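You operate a simulated robot arm through the tools that you are given. There is no shell and no other tool. Be economical: measure what you need, move in short steps, check, and stop when the job is done.

Carry out the task below with a simulated two-armed robot. There is one attempt and no reset: what you move stays moved.

TASK
Take the black gear on the packing bench and put it away on the grey bench top. Take the steel hub and put it on the paint table. Put the round brass block on the green table top away on the press bench top. Take the yellow chock and leave it on the packing bench. Put the bag marked "beans" from the highest board of the paint shelves on the high board of the parts rack and the bag labelled "seed" on the board under the packing bench. Shut the collars drawer. Take the orange brush on the green work table and put it away on the packing bench. Open the drawer of the green table, take the yellow bush and leave it in the inside of the goods table drawer, then shut the drawer. Pick up the small carton with one hand, pass it to the other hand and put it on the highest board of the paint shelves. Fetch the purple collar and set it on the second board from the top of the paint shelves. Lift the lid of the white box open. Any order will do. Set down upright: round brass block, yellow chock, bag, yellow bush, small carton.

Only the result counts: the job must be done as asked and must still hold three seconds after the hand-in. Knocking over, shifting, dropping, spilling or breaking anything else fails it. Lids that push on must go on centred and level and be pressed home; caps that screw on are set level and turned clockwise until they are tight.

THE ROBOT
Two 7-joint arms with two-finger parallel grippers on one trunk, on a base that drives. Base frame: it is fixed to the floor where the robot stands at the start and does not move with it; the origin is under the middle of the robot, x ahead of it, y to its left, z up. Readings come in cm, degrees, newtons and seconds.
The left shoulder is at the start at [6, 18.9, 115.3], the right one opposite. With the tool pointing down near the work surface each hand reaches from about 10 to 60 cm from the robot's upright axis, wherever it stands, measured 20 degrees to its own side. Places, roughly: black gear (10x10x6 cm) [60, -20, 70]; board under the packing bench [60, 20, 20]; collars drawer [-270, -430, 70]; drawer of the green table [50, -110, 60]; green bag marked beans, small seed bag, yellow bag [25, 500, 125]; grey bench top [-540, -460, 90]; high board of the parts rack [70, 140, 120]; highest board of the paint shelves [0, 500, 120]; inside of the goods table drawer [60, -110, 60]; lid of the white box [-820, -310, 130]; orange brush (15x5x7 cm) [-140, -440, 90]; packing bench [60, 20, 70]; paint table [20, 230, 80]; press bench top [-320, -460, 90]; purple collar (6x6x3 cm) [60, 490, 80]; round brass block [50, -75, 75]; second board of the paint shelves [0, 500, 50]; small carton [25, 500, 75]; steel hub (11x11x6 cm) [50, -70, 70]; yellow bush (4x4x6 cm) [-150, -430, 80]; yellow chock (13x9x11 cm) [50, 110, 80]. Payload 3.43 kg a hand.
The tool frame of a hand sits at the grasp point between the pads (the TCP): z along the fingers, y along the line on which they close. The tips reach 3 cm beyond it. Largest opening 9.4 cm; finger width 2.8, thickness 1; the body of the gripper, 5 by 9.6 cm, starts 5.5 cm behind the TCP.
Orientation is that of the tool frame in the base frame, as a unit quaternion [x, y, z, w]. With the fingers straight down and closing along the base's y, the tool's x points along the base's -x, its y along +y and its z along -z.

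THE INTERFACE
- The arms move only by the tool apply_moves. It takes "left_moves", "right_moves" or both (then of equal length, played together; a hand with none holds still); each is a list of rows, each an object of numbers (a shift or turn left out is 0, a gripper value left out holds the last): "x", "y", "z": the shift along the tool's x, y, z in mm; "wx", "wy", "wz": the turn, a rotation vector about the tool's x, y, z in degrees. In form: [{"x": .., "y": .., "z": .., "wx": .., "wy": .., "wz": ..}, ...]. A call has 1 to 20 rows; each row shifts and turns the commanded pose from where the row before left it, along the tool's axes as they then stand. "left_jaw" and "right_jaw" are, for a hand that has rows, the gripper command, from -1 (fully open) to 1 (shut), values between in proportion, set as the call begins (left out, the last holds). Each row takes 0.2 s and may step no farther than 5 cm and 8.6 degrees from the row before; otherwise, or with a gripper value out of range, the whole call is refused. A pose out of reach is approached as far as the arm can. The call stops where the force on the tool passes 40 N (or 10 N more than at its start, if that is more) or the arm is blocked; 0.2 s more then pass. The fingers move at their own pace (about 15.3 cm/s each) and stop on an object; they squeeze with about 38 N. The grip force told is the motor's: it shows also when the fingers shut on nothing. Time passes only in rows, and 0.2 s behind the last, so rows that do not move let the fingers close. The reply holds the time, the measured pose of the TCP, the force on the tool along the base axes, the opening and the grip force, in the units named above and with some noise, with the torque about the TCP (base axes, N m) and any sound that the robot's microphone picked up.
- Cameras (640 x 400 px; columns grow to the right, rows downward): "scene" is now at [0.39, -1.02, 171.21]; the picture's right is [-0.30, -0.95, 0.00], its down [-0.79, 0.25, -0.55] and it looks along [0.53, -0.16, -0.83] (base axes); focal length 283 px, centre (320, 200). "left" rides on the left gripper at [7.6, -1.4, -10.3] in its tool frame; the picture's right is [0.18, 0.98, 0.00], its down [-0.75, 0.14, -0.64] and it looks along [-0.63, 0.12, 0.77] (tool axes); focal length 243 px, centre (320, 200). "right" rides on the right gripper at [7.6, 1.4, -10.2] in its tool frame; the picture's right is [-0.18, 0.98, 0.00], its down [-0.75, -0.14, -0.64] and it looks along [-0.63, -0.12, 0.77] (tool axes); focal length 243 px, centre (320, 200).
- snapshot(camera): a new picture of that camera. It takes no simulated time.
- lift_body(by): slides the trunk up (or, below 0, down) by that many cm; the arms and the scene camera ride with it, the base frame stays. It gives what a move gives, with no picture.
- steer(legs): drives the robot by 1 to 6 legs, each [ahead, left, turn to the left] in cm, cm and degrees, along the robot's own axes; the way and the turn of a leg run together, so that a leg with both is an arc; at most 150 cm and 180 degrees a leg. The arms and the cameras ride along, it lands a little off, and it stops where it bumps. It gives what a move gives.
- pan_tilt(pan, tilt): turns the head with the scene camera to pan (to the left, within 86 degrees either way) and tilt (down, from -29 to 69), counted from straight ahead of the robot. It gives what a move gives.
- pixel_to_xyz(camera, pixels): for up to 12 pixels [column, row] of the newest picture of that camera ("zoom" is the newest enlarged one), the place [x, y, z] in the base frame of the surface seen there, good to about 0.3 cm, but the place of the scene camera against the robot may be out by one fixed shift of up to 2.5 cm in any direction. It takes no simulated time.
- zoom(camera, box): a new picture of the part [left, top, right, bottom] of that camera's present view, enlarged. It takes no simulated time.
- job_done(): hands the job in; it is judged then, once.

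Go step by step. Measure first, check grasps and placings, and put right what went wrong. The budget is 385 turns and 362 pictures, counting those below and the enlarged ones. Unless the task says otherwise, let go and move clear before handing in.

The tools are called after "Request:" by a JSON object that holds its "method" and its "body". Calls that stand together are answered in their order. apply_moves: Moves the arms, as the interface text tells. Its arguments: {"type":"object","properties":{"left_moves":{"type":"array","items":{"type":"object","properties":{"x":{"type":"number"},"y":{"type":"number"},"z":{"type":"number"},"wx":{"type":"number"},"wy":{"type":"number"},"wz":{"type":"number"}}}},"left_jaw":{"type":"number"},"right_moves":{"type":"array","items":{"type":"object","properties":{"x":{"type":"number"},"y":{"type":"number"},"z":{"type":"number"},"wx":{"type":"number"},"wy":{"type":"number"},"wz":{"type":"number"}}}},"right_jaw":{"type":"number"}},"required":[]} The other tools are called the same way: lift_body (by) slides the trunk up or down; steer (legs) drives the base; pan_tilt (pan, tilt) turns the head that bears the scene camera; snapshot (camera) takes a picture; pixel_to_xyz (camera, pixels) gives the place of the surface under pixels of a picture; zoom (camera, box) takes an enlarged picture of a part of a camera's view; job_done () hands the job in.

At the start:

```text
time: 0.0
left_ee_pos: [44.36, 1.37, 105.93]
left_tool_rot: [0.0, 1.0, 0.0, 0.001]
left_force: [0.7, -0.2, 0.9]
left_ft_torque: [0.03, -0.02, -0.01]
left_gripper_width: 9.39
left_finger_force: 0.1
right_ee_pos: [27.5, -34.6, 106.01]
right_tool_rot: [0.0, 1.0, 0.0, 0.001]
right_force: [0.2, -0.2, -0.3]
right_ft_torque: [0.02, -0.03, 0.03]
right_gripper_width: 9.39
right_finger_force: 0.0
trunk travel left (down, up): [-82.5, 16.5]
robot x, y, heading: [0.09, 0.26, -0.1]
head pan, tilt: [-17.3, 56.3]
```

scene: 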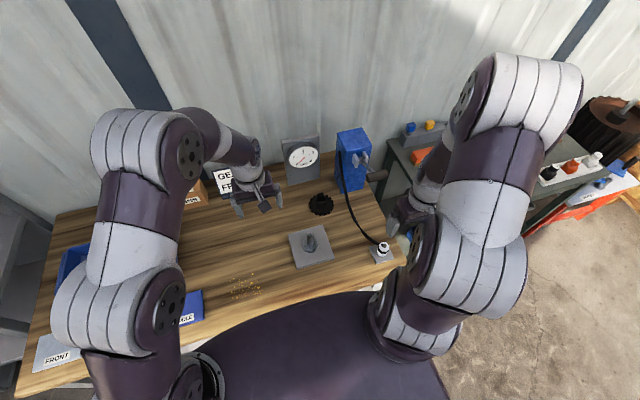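
right: 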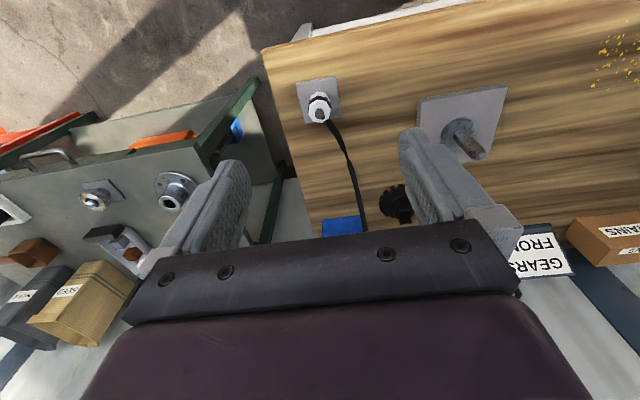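
left: 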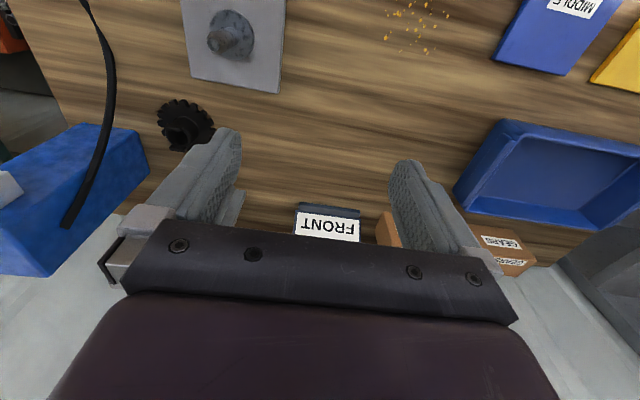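

The start pictures show the packing bench ahead with the black gear near (320,205) in the scene picture. I'll look around first.

Request:
{"method": "pan_tilt", "body": {"pan": -60, "tilt": 35}}

Request:
{"method": "snapshot", "body": {"camera": "scene"}}

Request:
{"method": "pan_tilt", "body": {"pan": 60, "tilt": 30}}

Request:
{"method": "snapshot", "body": {"camera": "scene"}}

Request:
{"method": "pan_tilt", "body": {"pan": 0, "tilt": 50}}

Request:
{"method": "snapshot", "body": {"camera": "scene"}}

```text
time: 1.1
left_ee_pos: [44.59, 1.18, 105.75]
left_tool_rot: [0.0, 1.0, -0.001, 0.001]
left_force: [-0.1, 0.1, -0.2]
left_ft_torque: [0.01, 0.02, 0.01]
left_gripper_width: 9.4
left_finger_force: 0.0
right_ee_pos: [27.53, -34.48, 106.14]
right_tool_rot: [-0.001, 1.0, 0.0, 0.0]
right_force: [-1.0, -0.4, -0.1]
right_ft_torque: [-0.04, 0.01, -0.01]
right_gripper_width: 9.41
right_finger_force: 0.0
trunk travel left (down, up): [-82.5, 16.5]
robot x, y, heading: [-0.03, 0.13, -0.3]
head pan, tilt: [-60.0, 35.0]
```

```text
358 pictures are left
```

scene: 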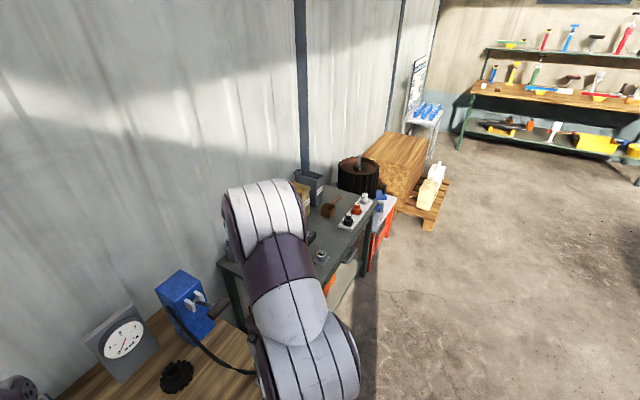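

```text
time: 3.1
left_ee_pos: [44.52, 1.23, 105.88]
left_tool_rot: [0.0, 1.0, 0.001, 0.0]
left_force: [-0.3, -0.4, 0.3]
left_ft_torque: [0.01, -0.01, 0.0]
left_gripper_width: 9.4
left_finger_force: 0.0
right_ee_pos: [27.45, -34.55, 106.12]
right_tool_rot: [0.0, 1.0, 0.001, 0.0]
right_force: [-0.2, -0.2, 0.1]
right_ft_torque: [0.0, -0.03, 0.01]
right_gripper_width: 9.41
right_finger_force: 0.1
trunk travel left (down, up): [-82.5, 16.5]
robot x, y, heading: [0.23, 0.01, -0.0]
head pan, tilt: [60.0, 30.0]
```

```text
357 pictures are left
```

scene: 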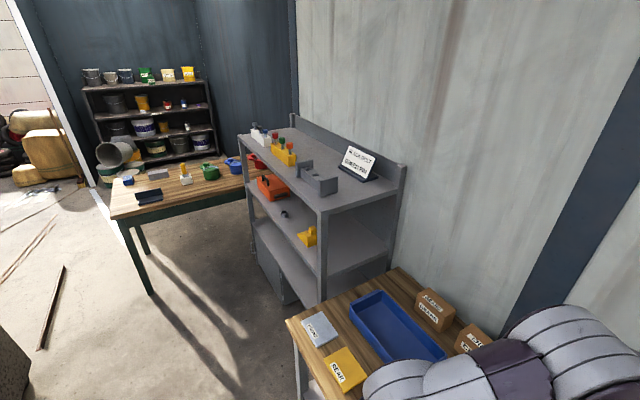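

```text
time: 4.4
left_ee_pos: [44.6, 1.4, 106.01]
left_tool_rot: [0.001, 1.0, 0.0, 0.001]
left_force: [0.0, -0.6, -0.8]
left_ft_torque: [0.02, -0.01, 0.01]
left_gripper_width: 9.38
left_finger_force: 0.1
right_ee_pos: [27.48, -34.56, 106.11]
right_tool_rot: [0.0, 1.0, 0.0, 0.0]
right_force: [-0.2, 0.8, -0.1]
right_ft_torque: [0.01, -0.01, 0.0]
right_gripper_width: 9.4
right_finger_force: 0.0
trunk travel left (down, up): [-82.5, 16.5]
robot x, y, heading: [-0.01, 0.09, 0.2]
head pan, tilt: [0.0, 50.0]
```

```text
356 pictures are left
```

scene: 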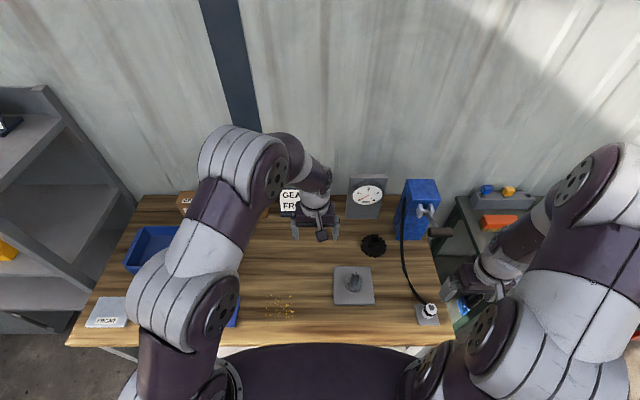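

The gear is at (373,245) in this view, and in the left camera at (187,125). I'll measure it with both cameras.

Request:
{"method": "zoom", "body": {"camera": "left", "box": [100, 60, 300, 185]}}

Request:
{"method": "zoom", "body": {"camera": "scene", "box": [280, 170, 460, 330]}}

Request:
{"method": "snapshot", "body": {"camera": "left"}}

Request:
{"method": "pixel_to_xyz", "body": {"camera": "left", "pixels": [[187, 125], [165, 125], [210, 125], [187, 105], [187, 148], [230, 45], [140, 160]]}}

Request:
{"method": "pixel_to_xyz", "body": {"camera": "scene", "pixels": [[373, 245], [362, 245], [385, 245], [353, 285], [430, 310], [365, 195], [425, 215], [300, 300], [507, 192], [500, 222]]}}

```text
3.20 times, centred on (200, 122) of left
```

zoom: 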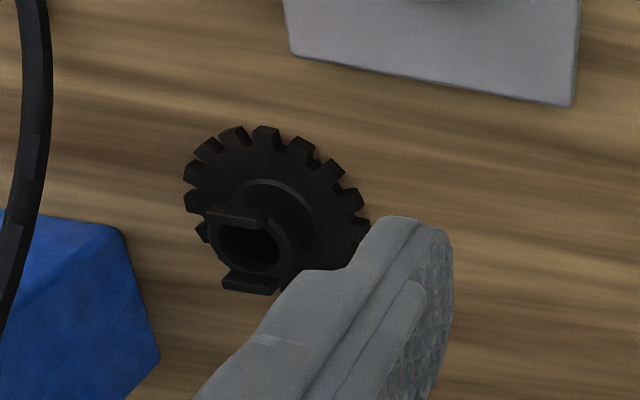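

```text
2.50 times, centred on (370, 250) of scene
```

zoom: 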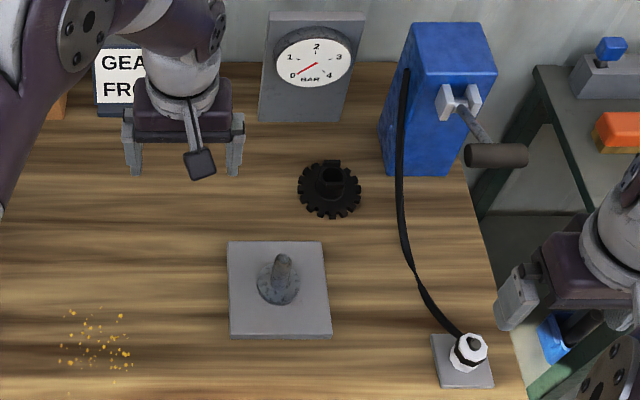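

```text
353 pictures are left
```

left: 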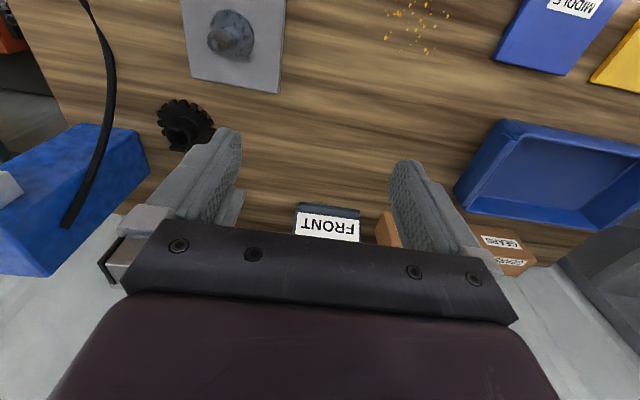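

```text
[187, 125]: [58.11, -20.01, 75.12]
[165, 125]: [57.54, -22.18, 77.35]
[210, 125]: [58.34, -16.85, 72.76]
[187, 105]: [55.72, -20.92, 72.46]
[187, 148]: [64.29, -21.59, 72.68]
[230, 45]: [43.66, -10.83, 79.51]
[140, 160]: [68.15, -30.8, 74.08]
```

```text
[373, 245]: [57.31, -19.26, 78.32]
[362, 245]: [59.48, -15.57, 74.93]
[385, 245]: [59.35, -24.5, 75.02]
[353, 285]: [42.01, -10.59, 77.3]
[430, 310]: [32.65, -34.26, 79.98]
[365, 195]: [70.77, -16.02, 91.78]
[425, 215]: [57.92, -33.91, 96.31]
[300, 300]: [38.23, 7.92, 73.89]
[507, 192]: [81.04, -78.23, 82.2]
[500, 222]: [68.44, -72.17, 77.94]
```

Gear centre is about (60,-20.5), disc at z 72.7 with a boss and two tangs. I'll bring the left hand above it and look closer.

Request:
{"method": "apply_moves", "body": {"left_moves": [{"x": -20, "y": -30, "z": 20}, {"x": -20, "y": -30, "z": 20}, {"x": -20, "y": -30, "z": 20}, {"x": -20, "y": -30, "z": 20}, {"x": -20, "y": -30, "z": 20}, {"x": -20, "y": -30, "z": 20}, {"x": -20, "y": -30, "z": 20}]}}

Request:
{"method": "snapshot", "body": {"camera": "left"}}

```text
time: 6.0
left_ee_pos: [52.15, -13.12, 95.06]
left_tool_rot: [0.001, 1.0, 0.0, 0.001]
left_force: [0.2, -0.3, 0.1]
left_ft_torque: [0.0, 0.01, 0.03]
left_gripper_width: 9.41
left_finger_force: 0.0
left hand out of reach, approached as far as the arm can: row 5, 6, 7
right_ee_pos: [27.44, -34.52, 106.0]
right_tool_rot: [0.0, 1.0, 0.0, -0.001]
right_force: [0.7, -0.5, -0.3]
right_ft_torque: [0.01, 0.01, 0.01]
right_gripper_width: 9.41
right_finger_force: 0.0
trunk travel left (down, up): [-82.5, 16.5]
robot x, y, heading: [-0.01, 0.12, -0.0]
head pan, tilt: [0.0, 50.0]
```

```text
352 pictures are left
```

left: 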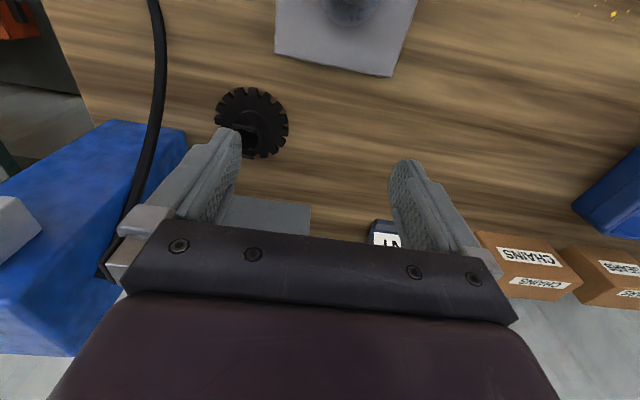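

The left hand runs out of reach here; the gear lies 20° to the right, so the right hand suits it. I'll retract the left, bring the right over, and edge the base forward 4 cm.

Request:
{"method": "apply_moves", "body": {"left_moves": [{"z": -25, "x": 25, "y": 25}, {"z": -25, "x": 25, "y": 30}, {"z": -25, "x": 25, "y": 30}, {"z": -25, "x": 25, "y": 30}, {"x": 25, "y": 30}, {"x": 25, "y": 30}]}}

Request:
{"method": "steer", "body": {"legs": [[4, 0, 0]]}}

Request:
{"method": "apply_moves", "body": {"right_moves": [{"x": -40, "y": 20}, {"x": -40, "y": 20}, {"x": -40, "y": 20}, {"x": -40, "y": 20}, {"x": -40, "y": 20}, {"x": -40, "y": 20, "z": 10}, {"x": -40, "y": 20, "z": 20}]}}

Request:
{"method": "snapshot", "body": {"camera": "right"}}

Request:
{"method": "snapshot", "body": {"camera": "scene"}}

```text
time: 7.4
left_ee_pos: [36.91, 4.69, 105.13]
left_tool_rot: [0.0, 1.0, -0.001, 0.001]
left_force: [-0.3, -0.2, 0.8]
left_ft_torque: [0.01, 0.02, -0.02]
left_gripper_width: 9.4
left_finger_force: 0.1
right_ee_pos: [27.3, -34.47, 106.19]
right_tool_rot: [-0.001, 1.0, -0.001, 0.0]
right_force: [-0.4, -0.3, -0.7]
right_ft_torque: [-0.01, -0.02, -0.01]
right_gripper_width: 9.4
right_finger_force: 0.0
trunk travel left (down, up): [-82.5, 16.5]
robot x, y, heading: [-0.11, -0.19, -0.1]
head pan, tilt: [0.0, 50.0]
```

```text
time: 8.3
left_ee_pos: [40.82, 4.46, 105.23]
left_tool_rot: [0.001, 1.0, 0.0, 0.002]
left_force: [-0.3, -0.2, -0.4]
left_ft_torque: [0.0, -0.01, -0.02]
left_gripper_width: 9.39
left_finger_force: 0.1
right_ee_pos: [31.01, -34.46, 106.2]
right_tool_rot: [0.0, 1.0, 0.0, 0.002]
right_force: [0.0, 0.2, -0.5]
right_ft_torque: [-0.01, -0.01, 0.0]
right_gripper_width: 9.41
right_finger_force: 0.0
trunk travel left (down, up): [-82.5, 16.5]
robot x, y, heading: [4.0, -0.02, 0.0]
head pan, tilt: [0.0, 50.0]
```

```text
time: 9.9
left_ee_pos: [41.31, 4.5, 104.93]
left_tool_rot: [0.0, 1.0, 0.0, -0.001]
left_force: [0.2, 0.4, 0.2]
left_ft_torque: [-0.01, 0.02, -0.01]
left_gripper_width: 9.41
left_finger_force: 0.1
right_ee_pos: [59.59, -20.5, 102.89]
right_tool_rot: [0.001, 1.0, -0.001, -0.001]
right_force: [0.4, 0.6, 0.0]
right_ft_torque: [-0.03, 0.02, 0.02]
right_gripper_width: 9.41
right_finger_force: 0.1
trunk travel left (down, up): [-82.5, 16.5]
robot x, y, heading: [3.65, 0.01, -0.1]
head pan, tilt: [0.0, 50.0]
```

```text
351 pictures are left
```

right: 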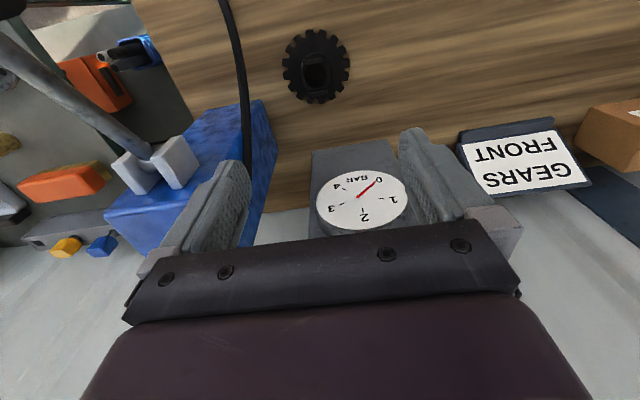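

```text
350 pictures are left
```

scene: 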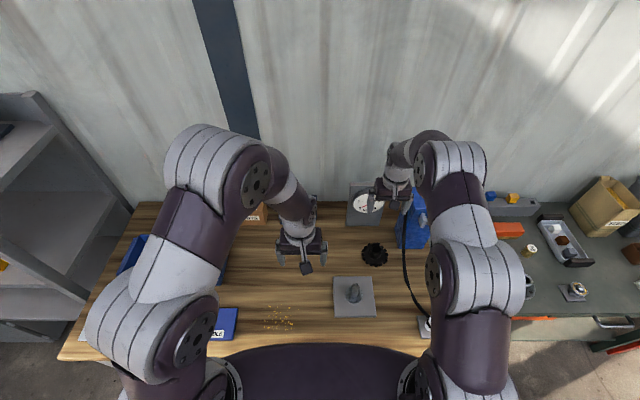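

The gear is at (316,67) in the right view. Measuring it and the machine edges.

Request:
{"method": "zoom", "body": {"camera": "right", "box": [220, 10, 420, 135]}}

Request:
{"method": "pixel_to_xyz", "body": {"camera": "right", "pixels": [[290, 67], [344, 67], [314, 35], [314, 102], [270, 120], [350, 150], [250, 115], [380, 100]]}}

```text
3.20 times, centred on (320, 72) of right
```

zoom: 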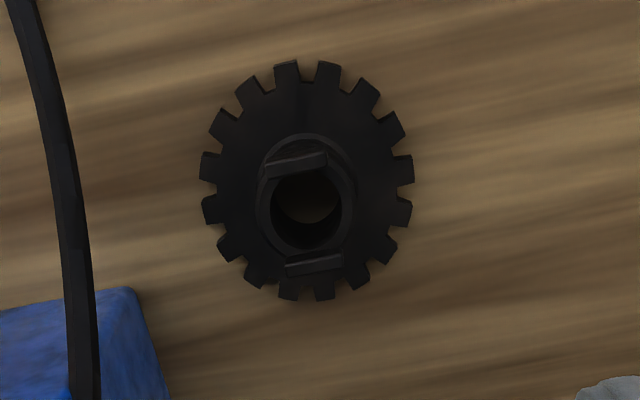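

```text
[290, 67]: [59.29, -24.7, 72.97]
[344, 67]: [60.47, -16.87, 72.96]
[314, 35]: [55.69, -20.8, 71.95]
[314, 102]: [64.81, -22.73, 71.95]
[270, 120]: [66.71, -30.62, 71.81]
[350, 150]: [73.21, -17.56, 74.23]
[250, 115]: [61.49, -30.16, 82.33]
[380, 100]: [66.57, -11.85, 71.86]
```

Gear centre is (60.0,-20.9), tangs along base x, so closing along y on the boss is right. Descending to TCP z ≈ 76.7 and gripping.

Request:
{"method": "apply_moves", "body": {"right_moves": [{"x": -4, "y": -4, "z": 45}, {"z": 45}, {"z": 45}, {"z": 45}, {"z": 45}, {"z": 20}], "right_jaw": -0.38}}

Request:
{"method": "snapshot", "body": {"camera": "right"}}

```text
time: 11.3
left_ee_pos: [41.19, 4.54, 105.09]
left_tool_rot: [0.0, 1.0, -0.001, 0.001]
left_force: [0.8, 0.0, -0.2]
left_ft_torque: [0.01, -0.01, 0.02]
left_gripper_width: 9.4
left_finger_force: 0.2
right_ee_pos: [59.9, -20.77, 78.56]
right_tool_rot: [0.0, 1.0, -0.001, 0.0]
right_force: [-0.6, -0.1, -0.2]
right_ft_torque: [0.01, 0.02, -0.01]
right_gripper_width: 6.49
right_finger_force: 0.0
trunk travel left (down, up): [-82.5, 16.5]
robot x, y, heading: [3.65, 0.02, -0.3]
head pan, tilt: [0.0, 50.0]
```

```text
348 pictures are left
```

right: 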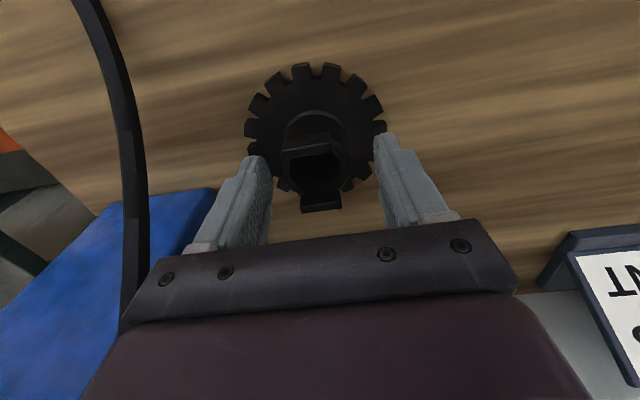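

The boss sits centred between the fingers. Down 18 mm more, close, lift.

Request:
{"method": "apply_moves", "body": {"right_moves": [{"z": 18}]}}

Request:
{"method": "apply_moves", "body": {"right_moves": [{}, {}, {}], "right_jaw": 1}}

Request:
{"method": "apply_moves", "body": {"right_moves": [{"z": -40}, {"z": -40}, {"z": -50}, {"z": -50}, {"z": -50}, {"z": -50}, {"z": -20}]}}

Request:
{"method": "snapshot", "body": {"camera": "right"}}

```text
time: 11.7
left_ee_pos: [41.13, 4.44, 105.1]
left_tool_rot: [0.0, 1.0, 0.0, 0.001]
left_force: [0.5, 0.5, 0.5]
left_ft_torque: [0.0, 0.02, -0.03]
left_gripper_width: 9.37
left_finger_force: 0.1
right_ee_pos: [59.94, -20.89, 76.8]
right_tool_rot: [0.0, 1.0, 0.0, -0.001]
right_force: [0.3, 0.0, 0.1]
right_ft_torque: [0.05, 0.03, -0.01]
right_gripper_width: 6.49
right_finger_force: 0.1
trunk travel left (down, up): [-82.5, 16.5]
robot x, y, heading: [4.01, 0.2, -0.0]
head pan, tilt: [0.0, 50.0]
```

```text
time: 12.5
left_ee_pos: [41.17, 4.44, 105.1]
left_tool_rot: [0.0, 1.0, 0.0, 0.001]
left_force: [-0.1, -0.6, -0.1]
left_ft_torque: [0.0, 0.01, -0.01]
left_gripper_width: 9.4
left_finger_force: 0.1
right_ee_pos: [59.82, -20.89, 76.78]
right_tool_rot: [0.001, 1.0, 0.0, 0.001]
right_force: [2.4, -3.3, 4.2]
right_ft_torque: [0.03, -0.43, -0.17]
right_gripper_width: 4.28
right_finger_force: 37.8
trunk travel left (down, up): [-82.5, 16.5]
robot x, y, heading: [4.19, 0.09, -0.1]
head pan, tilt: [0.0, 50.0]
```

```text
time: 14.1
left_ee_pos: [41.21, 4.53, 105.08]
left_tool_rot: [0.0, 1.0, 0.001, 0.002]
left_force: [-0.1, -0.3, 0.1]
left_ft_torque: [0.0, 0.04, 0.0]
left_gripper_width: 9.41
left_finger_force: 0.0
right_ee_pos: [59.87, -20.94, 106.81]
right_tool_rot: [0.0, 1.0, 0.0, 0.0]
right_force: [-0.5, 0.2, -5.2]
right_ft_torque: [0.02, -0.01, 0.02]
right_gripper_width: 4.23
right_finger_force: 38.5
trunk travel left (down, up): [-82.5, 16.5]
robot x, y, heading: [4.06, -0.15, 0.1]
head pan, tilt: [0.0, 50.0]
```

```text
347 pictures are left
```

right: 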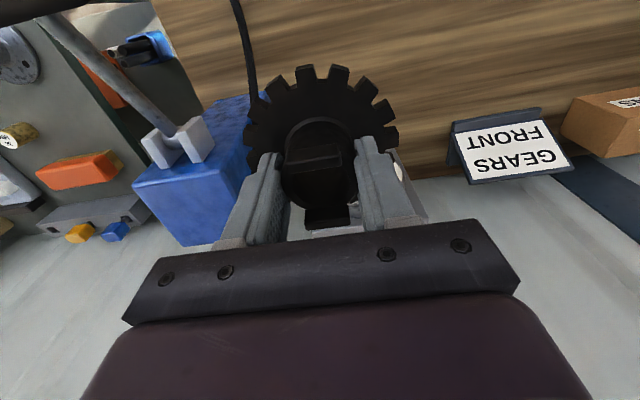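

Gear held (width 4.2). Retracting the right arm, backing off and driving sideways to the green table.

Request:
{"method": "apply_moves", "body": {"right_moves": [{"x": 45, "y": -20}, {"x": 45, "y": -20}, {"x": 45, "y": -20}, {"x": 45, "y": -20}, {"x": 45, "y": -20}, {"x": 45, "y": -20}]}}

Request:
{"method": "steer", "body": {"legs": [[-14, 0, 0], [0, -95, 0]]}}

Request:
{"method": "pan_tilt", "body": {"pan": 0, "tilt": 40}}

Request:
{"method": "snapshot", "body": {"camera": "scene"}}

Request:
{"method": "snapshot", "body": {"camera": "left"}}

```text
time: 15.5
left_ee_pos: [40.98, 4.38, 105.13]
left_tool_rot: [0.0, 1.0, 0.0, 0.002]
left_force: [0.4, -0.4, -0.7]
left_ft_torque: [-0.01, -0.02, -0.01]
left_gripper_width: 9.42
left_finger_force: 0.0
right_ee_pos: [32.67, -32.95, 106.9]
right_tool_rot: [0.0, 1.0, 0.0, 0.0]
right_force: [0.2, 0.2, -5.5]
right_ft_torque: [0.01, -0.01, 0.01]
right_gripper_width: 4.25
right_finger_force: 38.1
trunk travel left (down, up): [-82.5, 16.5]
robot x, y, heading: [3.99, -0.21, -0.4]
head pan, tilt: [0.0, 50.0]
```

```text
time: 21.4
left_ee_pos: [26.86, -91.8, 105.02]
left_tool_rot: [0.004, 1.0, 0.0, 0.0]
left_force: [0.0, -0.8, -0.8]
left_ft_torque: [-0.02, 0.0, -0.02]
left_gripper_width: 9.39
left_finger_force: 0.1
right_ee_pos: [18.31, -129.23, 106.91]
right_tool_rot: [0.003, 1.0, 0.0, -0.001]
right_force: [1.1, 0.9, -6.0]
right_ft_torque: [-0.02, 0.01, 0.0]
right_gripper_width: 4.23
right_finger_force: 38.3
trunk travel left (down, up): [-82.5, 16.5]
robot x, y, heading: [-10.39, -96.49, -0.4]
head pan, tilt: [0.0, 50.0]
```

```text
time: 22.1
left_ee_pos: [26.83, -91.93, 105.12]
left_tool_rot: [0.003, 1.0, 0.0, 0.001]
left_force: [0.6, -1.0, -0.4]
left_ft_torque: [0.02, 0.0, 0.01]
left_gripper_width: 9.38
left_finger_force: 0.0
right_ee_pos: [18.34, -129.25, 106.94]
right_tool_rot: [0.004, 1.0, 0.0, -0.001]
right_force: [0.1, -1.0, -5.0]
right_ft_torque: [0.0, -0.03, 0.01]
right_gripper_width: 4.24
right_finger_force: 37.7
trunk travel left (down, up): [-82.5, 16.5]
robot x, y, heading: [-9.88, -95.89, -0.5]
head pan, tilt: [0.0, 40.0]
```

```text
346 pictures are left
```

scene: 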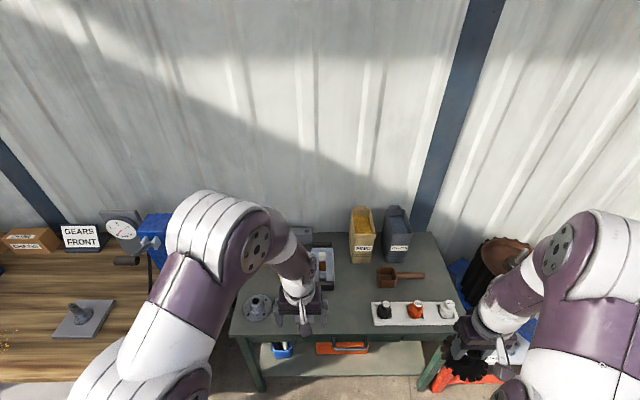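

```text
345 pictures are left
```

left: 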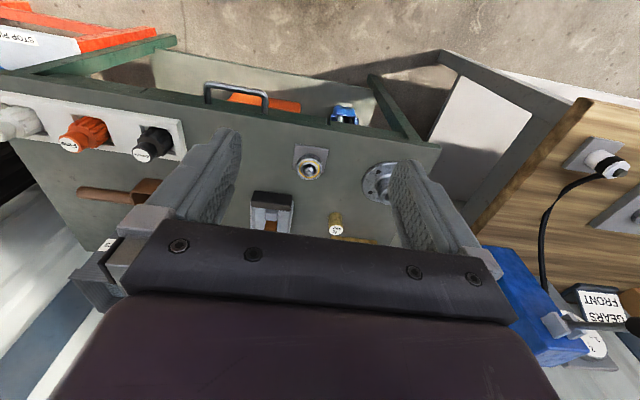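

In the left view: hub near (375,182), a valve on a plate near (310,168), a brass piece near (336,225). Zooming in.

Request:
{"method": "zoom", "body": {"camera": "left", "box": [230, 130, 430, 255]}}

Request:
{"method": "pixel_to_xyz", "body": {"camera": "left", "pixels": [[310, 168], [336, 228], [336, 215], [375, 182], [380, 200], [265, 215], [300, 190], [420, 150], [255, 95], [350, 238]]}}

```text
3.20 times, centred on (330, 192) of left
```

zoom: 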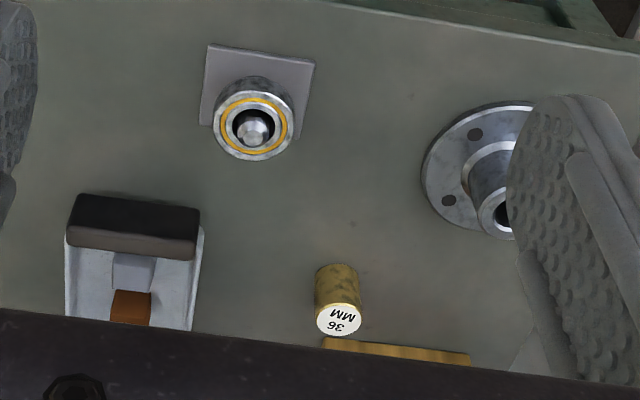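

```text
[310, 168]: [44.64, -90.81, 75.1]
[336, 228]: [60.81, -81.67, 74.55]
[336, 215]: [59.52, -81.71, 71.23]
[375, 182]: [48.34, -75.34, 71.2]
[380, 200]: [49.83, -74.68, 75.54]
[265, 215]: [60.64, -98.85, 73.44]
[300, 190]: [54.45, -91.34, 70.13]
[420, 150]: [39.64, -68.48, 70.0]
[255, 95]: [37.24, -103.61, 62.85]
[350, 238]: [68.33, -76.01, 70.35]
```

The brass piece labelled "36 MM" is near (60,-81.7). Drive forward 14 cm and bring the left hand over it for a better look.

Request:
{"method": "steer", "body": {"legs": [[16, 0, 0]]}}

Request:
{"method": "apply_moves", "body": {"left_moves": [{"y": 25, "x": 20}, {"y": 25}, {"y": 25}, {"y": 25, "z": -20}]}}

Request:
{"method": "snapshot", "body": {"camera": "left"}}

Request:
{"method": "snapshot", "body": {"camera": "scene"}}

```text
time: 23.6
left_ee_pos: [42.59, -92.17, 105.03]
left_tool_rot: [0.003, 1.0, 0.0, 0.002]
left_force: [-0.1, 0.5, 0.2]
left_ft_torque: [0.03, 0.0, -0.02]
left_gripper_width: 9.38
left_finger_force: 0.1
right_ee_pos: [34.02, -129.36, 106.9]
right_tool_rot: [0.004, 1.0, -0.001, 0.001]
right_force: [0.7, -0.4, -5.8]
right_ft_torque: [0.0, 0.0, 0.01]
right_gripper_width: 4.23
right_finger_force: 37.7
trunk travel left (down, up): [-82.5, 16.5]
robot x, y, heading: [5.52, -96.06, -0.5]
head pan, tilt: [0.0, 40.0]
```

```text
time: 24.6
left_ee_pos: [40.64, -81.96, 107.19]
left_tool_rot: [0.004, 1.0, -0.001, 0.002]
left_force: [-0.7, 1.1, -0.3]
left_ft_torque: [-0.04, -0.03, -0.01]
left_gripper_width: 9.41
left_finger_force: 0.0
right_ee_pos: [33.89, -129.32, 106.91]
right_tool_rot: [0.005, 1.0, 0.0, 0.0]
right_force: [-0.4, -0.4, -5.0]
right_ft_torque: [-0.03, 0.02, -0.01]
right_gripper_width: 4.22
right_finger_force: 38.0
trunk travel left (down, up): [-82.5, 16.5]
robot x, y, heading: [5.6, -96.18, -0.3]
head pan, tilt: [0.0, 40.0]
```

```text
343 pictures are left
```

left: 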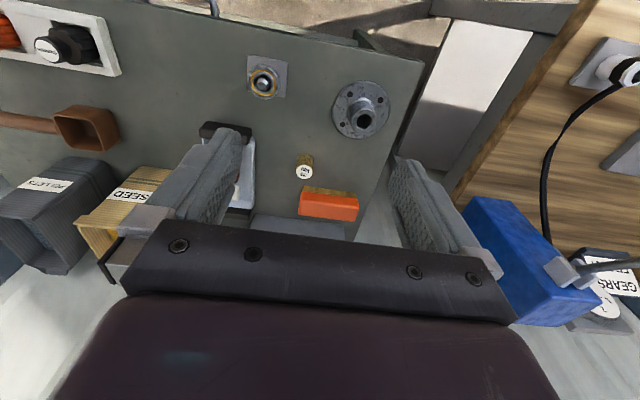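

```text
342 pictures are left
```

scene: 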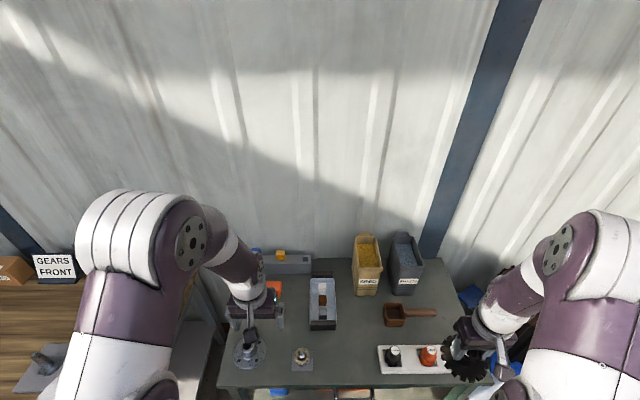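

The brass block top is at (304,170), with an orange brick behind it at (328,205). Measuring.

Request:
{"method": "zoom", "body": {"camera": "left", "box": [230, 60, 430, 185]}}

Request:
{"method": "pixel_to_xyz", "body": {"camera": "left", "pixels": [[304, 171], [304, 158], [297, 165], [312, 165], [310, 186], [350, 192], [242, 180], [363, 120], [290, 185], [304, 150]]}}

```text
3.20 times, centred on (330, 122) of left
```

zoom: 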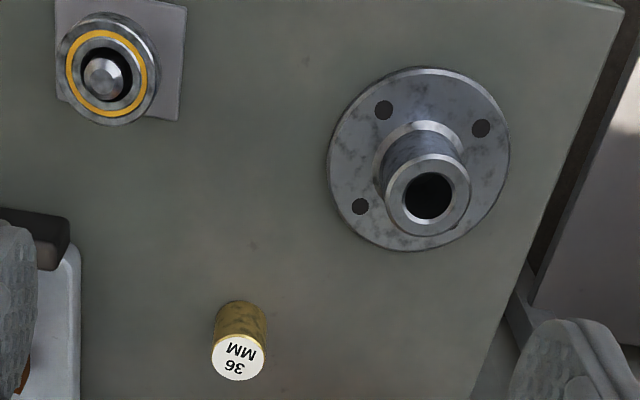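

```text
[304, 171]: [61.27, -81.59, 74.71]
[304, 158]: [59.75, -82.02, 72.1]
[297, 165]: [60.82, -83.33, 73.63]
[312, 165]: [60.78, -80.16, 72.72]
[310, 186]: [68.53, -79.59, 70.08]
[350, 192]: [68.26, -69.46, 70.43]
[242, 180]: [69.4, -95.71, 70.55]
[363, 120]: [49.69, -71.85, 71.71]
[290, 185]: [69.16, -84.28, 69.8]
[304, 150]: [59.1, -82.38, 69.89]
```

Block centre (61.2,-81.7), z 69.9–74.7, about 3 cm across. Moving over and down to 5 cm above first.

Request:
{"method": "apply_moves", "body": {"left_moves": [{"x": -42}, {"x": -42}, {"x": -42}, {"x": -40, "z": 20}, {"x": -40, "z": 20}, {"y": 3, "z": 50}, {"z": 50}, {"z": 50}, {"z": 50}, {"z": 40}], "left_jaw": -0.28}}

Request:
{"method": "snapshot", "body": {"camera": "left"}}

```text
time: 26.8
left_ee_pos: [61.54, -81.9, 78.99]
left_tool_rot: [0.004, 1.0, 0.001, 0.0]
left_force: [-0.1, -0.1, -0.7]
left_ft_torque: [0.01, -0.01, 0.01]
left_gripper_width: 6.03
left_finger_force: 0.0
right_ee_pos: [34.27, -129.3, 106.7]
right_tool_rot: [0.004, 1.0, -0.001, -0.001]
right_force: [-0.4, -0.5, -6.1]
right_ft_torque: [0.03, 0.0, -0.02]
right_gripper_width: 4.24
right_finger_force: 37.3
trunk travel left (down, up): [-82.5, 16.5]
robot x, y, heading: [5.48, -96.13, -0.3]
head pan, tilt: [0.0, 40.0]
```

```text
340 pictures are left
```

left: 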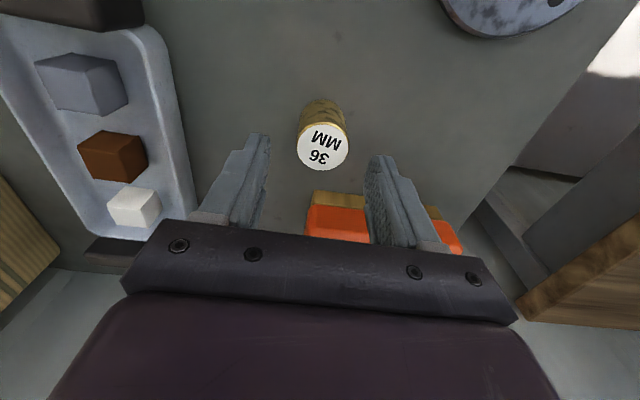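

Check the centre of the block top from here.

Request:
{"method": "pixel_to_xyz", "body": {"camera": "left", "pixels": [[322, 147], [300, 147], [344, 147], [322, 168], [340, 195], [322, 100]]}}

```text
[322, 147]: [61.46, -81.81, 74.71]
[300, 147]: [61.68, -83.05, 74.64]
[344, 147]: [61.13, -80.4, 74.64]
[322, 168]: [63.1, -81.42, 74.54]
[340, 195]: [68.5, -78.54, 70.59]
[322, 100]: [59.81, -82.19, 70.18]
```

Centre (61.4,-81.8) matches. Down 56 mm and grip.

Request:
{"method": "apply_moves", "body": {"left_moves": [{"z": 28}, {"z": 27}]}}

Request:
{"method": "apply_moves", "body": {"left_moves": [{}, {}, {}], "left_jaw": 1}}

Request:
{"method": "apply_moves", "body": {"left_moves": [{"z": -40}, {"z": -40}, {"z": -50}, {"z": -50}, {"z": -50}, {"z": -50}, {"z": -50, "x": 20}]}}

Request:
{"method": "snapshot", "body": {"camera": "left"}}

```text
time: 27.4
left_ee_pos: [61.54, -81.88, 73.53]
left_tool_rot: [0.004, 1.0, 0.0, 0.001]
left_force: [0.1, -0.3, -0.5]
left_ft_torque: [0.02, 0.02, 0.01]
left_gripper_width: 6.0
left_finger_force: 0.0
right_ee_pos: [34.24, -129.3, 106.83]
right_tool_rot: [0.005, 1.0, 0.0, 0.0]
right_force: [-0.8, -0.3, -5.8]
right_ft_torque: [-0.03, -0.03, 0.0]
right_gripper_width: 4.25
right_finger_force: 38.4
trunk travel left (down, up): [-82.5, 16.5]
robot x, y, heading: [5.55, -96.55, -0.6]
head pan, tilt: [0.0, 40.0]
```

```text
time: 28.1
left_ee_pos: [61.41, -81.9, 73.66]
left_tool_rot: [0.004, 1.0, 0.0, 0.001]
left_force: [0.1, -1.0, 1.8]
left_ft_torque: [-0.03, -0.05, 0.01]
left_gripper_width: 3.49
left_finger_force: 38.0
right_ee_pos: [34.17, -129.46, 106.7]
right_tool_rot: [0.004, 1.0, -0.001, -0.001]
right_force: [1.1, -0.3, -6.2]
right_ft_torque: [0.0, -0.01, 0.01]
right_gripper_width: 4.24
right_finger_force: 38.1
trunk travel left (down, up): [-82.5, 16.5]
robot x, y, heading: [5.44, -96.33, -0.4]
head pan, tilt: [0.0, 40.0]
```

```text
refused: row 7 steps farther than a row can; nothing moved
```

```text
339 pictures are left
```

left: 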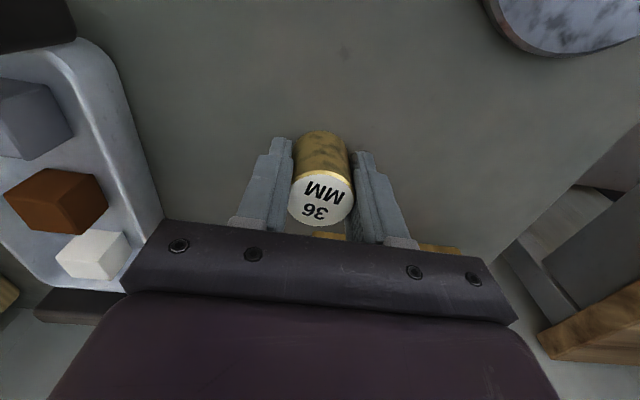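

Block held (3.5 cm), its base 3.7 cm below the TCP. Lift, retract, back off and turn to face -y.

Request:
{"method": "apply_moves", "body": {"left_moves": [{"z": -40}, {"z": -40}, {"z": -50}, {"z": -50}, {"z": -50}, {"z": -50}, {"x": 45}, {"x": 45}, {"x": 45}, {"x": 45}, {"x": 45}, {"x": 45}]}}

Request:
{"method": "steer", "body": {"legs": [[-80, 0, 0], [0, 0, -90]]}}

Request:
{"method": "pan_tilt", "body": {"pan": 0, "tilt": 20}}

Request:
{"method": "snapshot", "body": {"camera": "scene"}}

Request:
{"method": "pan_tilt", "body": {"pan": -50, "tilt": 20}}

Request:
{"method": "snapshot", "body": {"camera": "scene"}}

```text
time: 30.8
left_ee_pos: [34.15, -81.64, 101.59]
left_tool_rot: [0.005, 1.0, 0.0, 0.001]
left_force: [1.2, -0.1, -1.0]
left_ft_torque: [0.02, 0.0, -0.01]
left_gripper_width: 3.52
left_finger_force: 37.5
right_ee_pos: [34.06, -129.28, 106.96]
right_tool_rot: [0.004, 1.0, 0.0, -0.001]
right_force: [-0.5, 0.0, -5.6]
right_ft_torque: [-0.03, 0.0, 0.02]
right_gripper_width: 4.26
right_finger_force: 38.2
trunk travel left (down, up): [-82.5, 16.5]
robot x, y, heading: [5.43, -96.03, -0.5]
head pan, tilt: [0.0, 40.0]
```

```text
time: 38.9
left_ee_pos: [-59.71, -124.57, 101.47]
left_tool_rot: [0.71, 0.704, -0.001, 0.001]
left_force: [-0.6, -0.3, -2.0]
left_ft_torque: [-0.01, -0.03, -0.04]
left_gripper_width: 3.49
left_finger_force: 37.7
right_ee_pos: [-107.42, -124.28, 106.84]
right_tool_rot: [0.711, 0.703, 0.001, 0.0]
right_force: [-0.3, 0.5, -5.2]
right_ft_torque: [0.03, 0.02, 0.01]
right_gripper_width: 4.25
right_finger_force: 37.7
trunk travel left (down, up): [-82.5, 16.5]
robot x, y, heading: [-74.46, -95.95, -90.8]
head pan, tilt: [0.0, 40.0]
```

```text
time: 39.7
left_ee_pos: [-59.8, -124.66, 101.59]
left_tool_rot: [0.71, 0.704, -0.001, 0.001]
left_force: [-0.5, 0.8, -1.7]
left_ft_torque: [0.03, 0.03, -0.02]
left_gripper_width: 3.51
left_finger_force: 37.9
right_ee_pos: [-107.53, -124.38, 106.78]
right_tool_rot: [0.711, 0.703, 0.0, -0.001]
right_force: [0.4, 0.4, -5.5]
right_ft_torque: [0.02, 0.01, -0.01]
right_gripper_width: 4.27
right_finger_force: 37.5
trunk travel left (down, up): [-82.5, 16.5]
robot x, y, heading: [-74.46, -95.62, -91.0]
head pan, tilt: [0.0, 20.0]
```

```text
338 pictures are left
```

scene: 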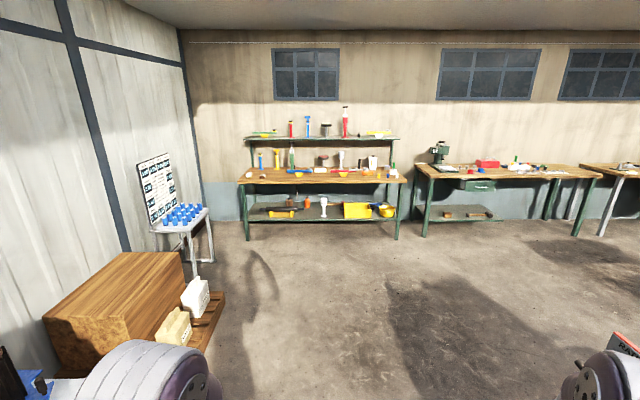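

```text
time: 40.9
left_ee_pos: [-59.77, -124.51, 101.59]
left_tool_rot: [0.711, 0.704, -0.001, 0.001]
left_force: [-1.1, 0.0, -1.8]
left_ft_torque: [0.02, 0.03, 0.02]
left_gripper_width: 3.55
left_finger_force: 38.2
right_ee_pos: [-107.46, -124.36, 106.9]
right_tool_rot: [0.711, 0.703, 0.001, -0.001]
right_force: [0.2, -0.5, -3.8]
right_ft_torque: [0.0, 0.0, 0.01]
right_gripper_width: 4.23
right_finger_force: 38.1
trunk travel left (down, up): [-82.5, 16.5]
robot x, y, heading: [-74.32, -95.94, -90.4]
head pan, tilt: [-50.0, 20.0]
```

```text
337 pictures are left
```

scene: 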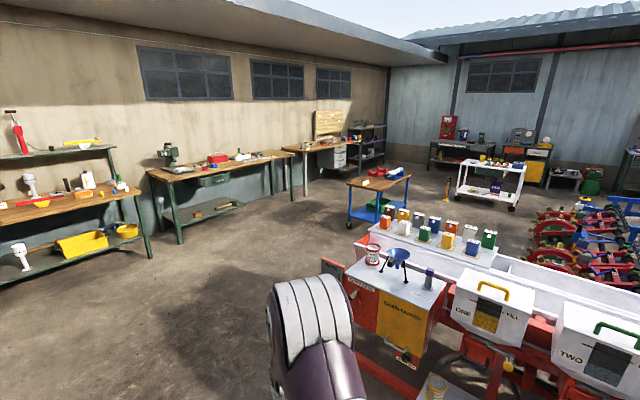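

Bench row along the far wall. Measuring landmarks: bench with drawer (215,180), floor in front, blue trolley (380,185).

Request:
{"method": "pixel_to_xyz", "body": {"camera": "scene", "pixels": [[215, 180], [165, 170], [285, 155], [300, 150], [330, 148], [380, 180], [180, 243], [70, 200], [90, 180], [375, 215], [355, 270], [145, 258]]}}

Request:
{"method": "zoom", "body": {"camera": "scene", "box": [130, 100, 430, 260]}}

```text
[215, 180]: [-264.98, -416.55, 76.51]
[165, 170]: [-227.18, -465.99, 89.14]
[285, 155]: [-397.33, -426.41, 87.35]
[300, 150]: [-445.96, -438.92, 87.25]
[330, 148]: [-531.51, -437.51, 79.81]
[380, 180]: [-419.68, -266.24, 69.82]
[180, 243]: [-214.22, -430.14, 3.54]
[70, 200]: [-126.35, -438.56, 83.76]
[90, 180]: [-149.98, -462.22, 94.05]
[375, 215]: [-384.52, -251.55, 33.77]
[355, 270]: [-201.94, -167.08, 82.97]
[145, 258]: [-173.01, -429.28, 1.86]
```

```text
2.13 times, centred on (280, 180) of scene
```

zoom: 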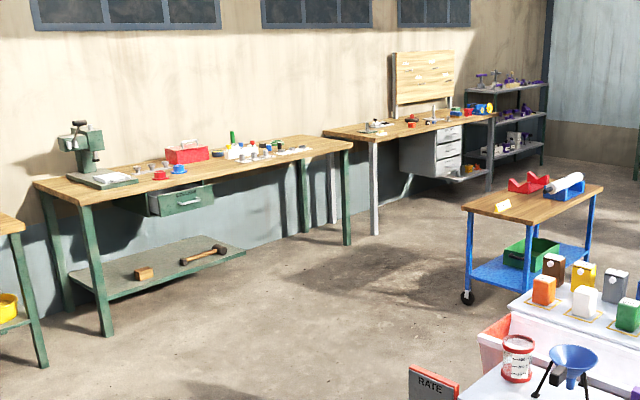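

Path is clear: drive down towards y≈-360 then sideways to x≈-340 in front of the press bench.

Request:
{"method": "steer", "body": {"legs": [[140, 0, 0], [122, 0, 0], [0, -140, 0], [0, -110, 0]]}}

Request:
{"method": "pan_tilt", "body": {"pan": 20, "tilt": 38}}

Request:
{"method": "snapshot", "body": {"camera": "scene"}}

```text
time: 65.4
left_ee_pos: [-309.45, -387.91, 101.63]
left_tool_rot: [0.7, 0.714, -0.001, 0.0]
left_force: [0.6, -0.3, -2.5]
left_ft_torque: [-0.04, -0.01, 0.0]
left_gripper_width: 3.52
left_finger_force: 38.4
right_ee_pos: [-357.1, -388.97, 106.81]
right_tool_rot: [0.7, 0.714, 0.001, 0.0]
right_force: [0.8, -0.1, -5.4]
right_ft_torque: [0.0, 0.02, -0.01]
right_gripper_width: 4.23
right_finger_force: 37.6
trunk travel left (down, up): [-82.5, 16.5]
robot x, y, heading: [-324.87, -359.17, -88.8]
head pan, tilt: [-50.0, 20.0]
```

```text
time: 66.8
left_ee_pos: [-309.34, -387.91, 101.58]
left_tool_rot: [0.7, 0.714, -0.002, 0.0]
left_force: [-0.1, -0.1, -1.8]
left_ft_torque: [0.01, 0.01, -0.02]
left_gripper_width: 3.52
left_finger_force: 38.0
right_ee_pos: [-357.05, -388.99, 106.81]
right_tool_rot: [0.7, 0.714, 0.001, -0.001]
right_force: [0.4, -0.5, -5.7]
right_ft_torque: [0.02, 0.0, 0.02]
right_gripper_width: 4.27
right_finger_force: 38.5
trunk travel left (down, up): [-82.5, 16.5]
robot x, y, heading: [-324.57, -359.02, -88.8]
head pan, tilt: [20.0, 38.0]
```

```text
335 pictures are left
```

scene: 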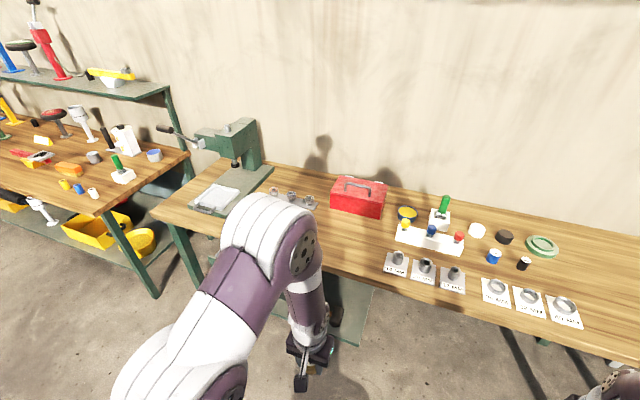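

Free bench space is around (345,238), in front of the red box. Measuring.

Request:
{"method": "pixel_to_xyz", "body": {"camera": "scene", "pixels": [[345, 235], [345, 260], [370, 240], [330, 225], [305, 205], [390, 270], [370, 215], [360, 260]]}}

Request:
{"method": "snapshot", "body": {"camera": "left"}}

```text
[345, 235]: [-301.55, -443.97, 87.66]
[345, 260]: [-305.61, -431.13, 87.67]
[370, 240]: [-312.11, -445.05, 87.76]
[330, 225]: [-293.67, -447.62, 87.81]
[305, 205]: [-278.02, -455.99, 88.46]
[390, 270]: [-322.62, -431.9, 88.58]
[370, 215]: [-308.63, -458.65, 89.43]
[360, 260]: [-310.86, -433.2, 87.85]
```

```text
334 pictures are left
```

left: 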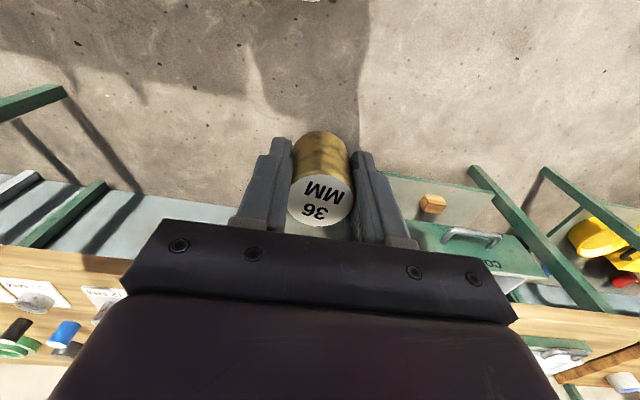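

Place target (-306,-442). Drive ahead 25 cm, then extend the left hand over it.

Request:
{"method": "steer", "body": {"legs": [[25, 0, 0]]}}

Request:
{"method": "apply_moves", "body": {"left_moves": [{"x": -40, "y": 5}, {"x": -40, "y": 5}, {"x": -40, "y": 5}, {"x": -40, "y": 5}, {"x": -40, "y": 5}, {"x": -40, "y": 5}, {"x": -40, "y": 5}]}}

Request:
{"method": "snapshot", "body": {"camera": "left"}}

```text
time: 68.7
left_ee_pos: [-308.83, -412.93, 101.47]
left_tool_rot: [0.701, 0.714, -0.001, 0.001]
left_force: [0.3, -0.3, -2.0]
left_ft_torque: [0.08, 0.01, 0.02]
left_gripper_width: 3.48
left_finger_force: 37.7
right_ee_pos: [-356.5, -414.01, 106.86]
right_tool_rot: [0.701, 0.713, 0.0, -0.002]
right_force: [0.4, 0.2, -5.1]
right_ft_torque: [-0.03, 0.01, 0.01]
right_gripper_width: 4.22
right_finger_force: 38.0
trunk travel left (down, up): [-82.5, 16.5]
robot x, y, heading: [-324.49, -384.51, -88.7]
head pan, tilt: [20.0, 38.0]
```

```text
time: 70.3
left_ee_pos: [-304.81, -441.03, 101.12]
left_tool_rot: [0.7, 0.714, 0.001, -0.001]
left_force: [0.4, -0.5, -2.1]
left_ft_torque: [0.02, 0.01, 0.03]
left_gripper_width: 3.5
left_finger_force: 38.0
right_ee_pos: [-356.57, -414.29, 106.74]
right_tool_rot: [0.7, 0.714, 0.002, -0.002]
right_force: [-0.4, -0.3, -5.5]
right_ft_torque: [0.01, 0.01, 0.01]
right_gripper_width: 4.26
right_finger_force: 38.4
trunk travel left (down, up): [-82.5, 16.5]
robot x, y, heading: [-324.65, -384.37, -88.8]
head pan, tilt: [20.0, 38.0]
```

```text
333 pictures are left
```

left: 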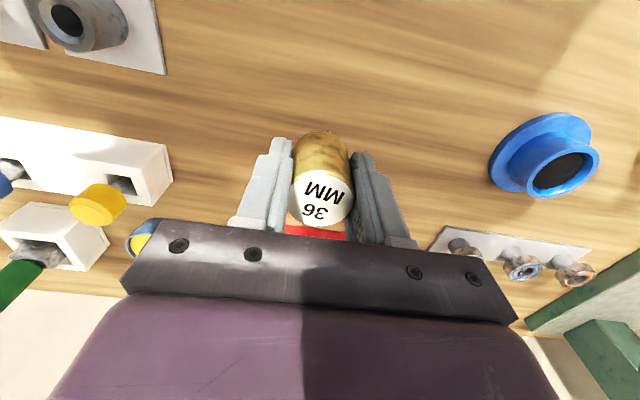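

Bench below is clear; red box edge at (315,230). Measuring heights.

Request:
{"method": "pixel_to_xyz", "body": {"camera": "left", "pixels": [[320, 110], [250, 120], [400, 120], [315, 232], [100, 205], [260, 205], [310, 218]]}}

```text
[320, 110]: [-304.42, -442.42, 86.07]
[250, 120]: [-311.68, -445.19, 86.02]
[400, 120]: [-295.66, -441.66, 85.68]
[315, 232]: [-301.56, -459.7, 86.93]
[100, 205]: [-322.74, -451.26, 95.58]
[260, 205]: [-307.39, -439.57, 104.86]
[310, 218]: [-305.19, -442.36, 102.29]
```

Bench z = 86.0, so TCP should be at about 89.8 on contact. Lowering.

Request:
{"method": "apply_moves", "body": {"left_moves": [{"z": 40}, {"z": 40}, {"z": 25}, {"z": 5}]}}

Request:
{"method": "apply_moves", "body": {"left_moves": [{"z": 2}, {"z": 1}]}}

```text
time: 71.3
left_ee_pos: [-304.98, -440.97, 90.43]
left_tool_rot: [0.7, 0.714, 0.0, 0.0]
left_force: [0.7, 0.2, -1.9]
left_ft_torque: [0.04, 0.0, 0.04]
left_gripper_width: 3.5
left_finger_force: 38.2
right_ee_pos: [-356.51, -414.06, 106.82]
right_tool_rot: [0.7, 0.714, 0.001, 0.0]
right_force: [-0.6, -0.4, -6.5]
right_ft_torque: [0.0, -0.02, 0.03]
right_gripper_width: 4.24
right_finger_force: 37.7
trunk travel left (down, up): [-82.5, 16.5]
robot x, y, heading: [-324.09, -384.19, -88.8]
head pan, tilt: [20.0, 38.0]
```

```text
time: 71.9
left_ee_pos: [-304.79, -440.99, 90.2]
left_tool_rot: [0.7, 0.714, -0.001, 0.0]
left_force: [0.0, 0.2, -1.0]
left_ft_torque: [0.01, 0.03, 0.01]
left_gripper_width: 3.49
left_finger_force: 38.1
right_ee_pos: [-356.54, -414.22, 106.83]
right_tool_rot: [0.7, 0.714, 0.0, 0.0]
right_force: [0.4, -0.5, -5.5]
right_ft_torque: [0.03, -0.01, 0.01]
right_gripper_width: 4.24
right_finger_force: 38.3
trunk travel left (down, up): [-82.5, 16.5]
robot x, y, heading: [-324.46, -384.15, -88.8]
head pan, tilt: [20.0, 38.0]
```

Not clearly in contact yet; a few more millimetres.

Request:
{"method": "apply_moves", "body": {"left_moves": [{"z": 2}, {}]}}

Request:
{"method": "apply_moves", "body": {"left_moves": [{"z": 2}, {}]}}

```text
time: 72.5
left_ee_pos: [-304.97, -440.94, 89.98]
left_tool_rot: [0.701, 0.714, -0.001, 0.001]
left_force: [0.2, 0.1, -1.3]
left_ft_torque: [0.0, 0.01, 0.02]
left_gripper_width: 3.46
left_finger_force: 38.0
right_ee_pos: [-356.68, -414.17, 106.8]
right_tool_rot: [0.7, 0.714, 0.001, 0.0]
right_force: [-0.4, 0.4, -5.4]
right_ft_torque: [0.03, -0.01, -0.02]
right_gripper_width: 4.25
right_finger_force: 38.1
trunk travel left (down, up): [-82.5, 16.5]
robot x, y, heading: [-324.22, -384.49, -88.7]
head pan, tilt: [20.0, 38.0]
```

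```text
time: 73.1
left_ee_pos: [-304.92, -441.05, 89.76]
left_tool_rot: [0.7, 0.714, -0.001, 0.0]
left_force: [-0.3, 0.1, -0.9]
left_ft_torque: [-0.02, 0.02, 0.05]
left_gripper_width: 3.51
left_finger_force: 37.7
right_ee_pos: [-356.51, -414.21, 106.68]
right_tool_rot: [0.7, 0.714, 0.0, 0.0]
right_force: [0.0, 0.5, -5.3]
right_ft_torque: [0.01, -0.05, 0.0]
right_gripper_width: 4.24
right_finger_force: 37.6
trunk travel left (down, up): [-82.5, 16.5]
robot x, y, heading: [-324.01, -384.66, -89.1]
head pan, tilt: [20.0, 38.0]
```

Request:
{"method": "apply_moves", "body": {"left_moves": [{"z": 2}, {"z": 2}, {}]}}

```text
time: 73.9
left_ee_pos: [-304.96, -441.0, 89.47]
left_tool_rot: [0.7, 0.714, -0.001, 0.002]
left_force: [1.8, -0.6, 10.8]
left_ft_torque: [0.18, -0.07, -0.08]
left_gripper_width: 3.52
left_finger_force: 38.0
right_ee_pos: [-356.52, -414.06, 106.75]
right_tool_rot: [0.7, 0.714, 0.0, -0.001]
right_force: [0.8, 0.0, -5.0]
right_ft_torque: [0.01, 0.0, -0.02]
right_gripper_width: 4.24
right_finger_force: 37.9
trunk travel left (down, up): [-82.5, 16.5]
robot x, y, heading: [-324.25, -384.57, -88.9]
head pan, tilt: [20.0, 38.0]
```

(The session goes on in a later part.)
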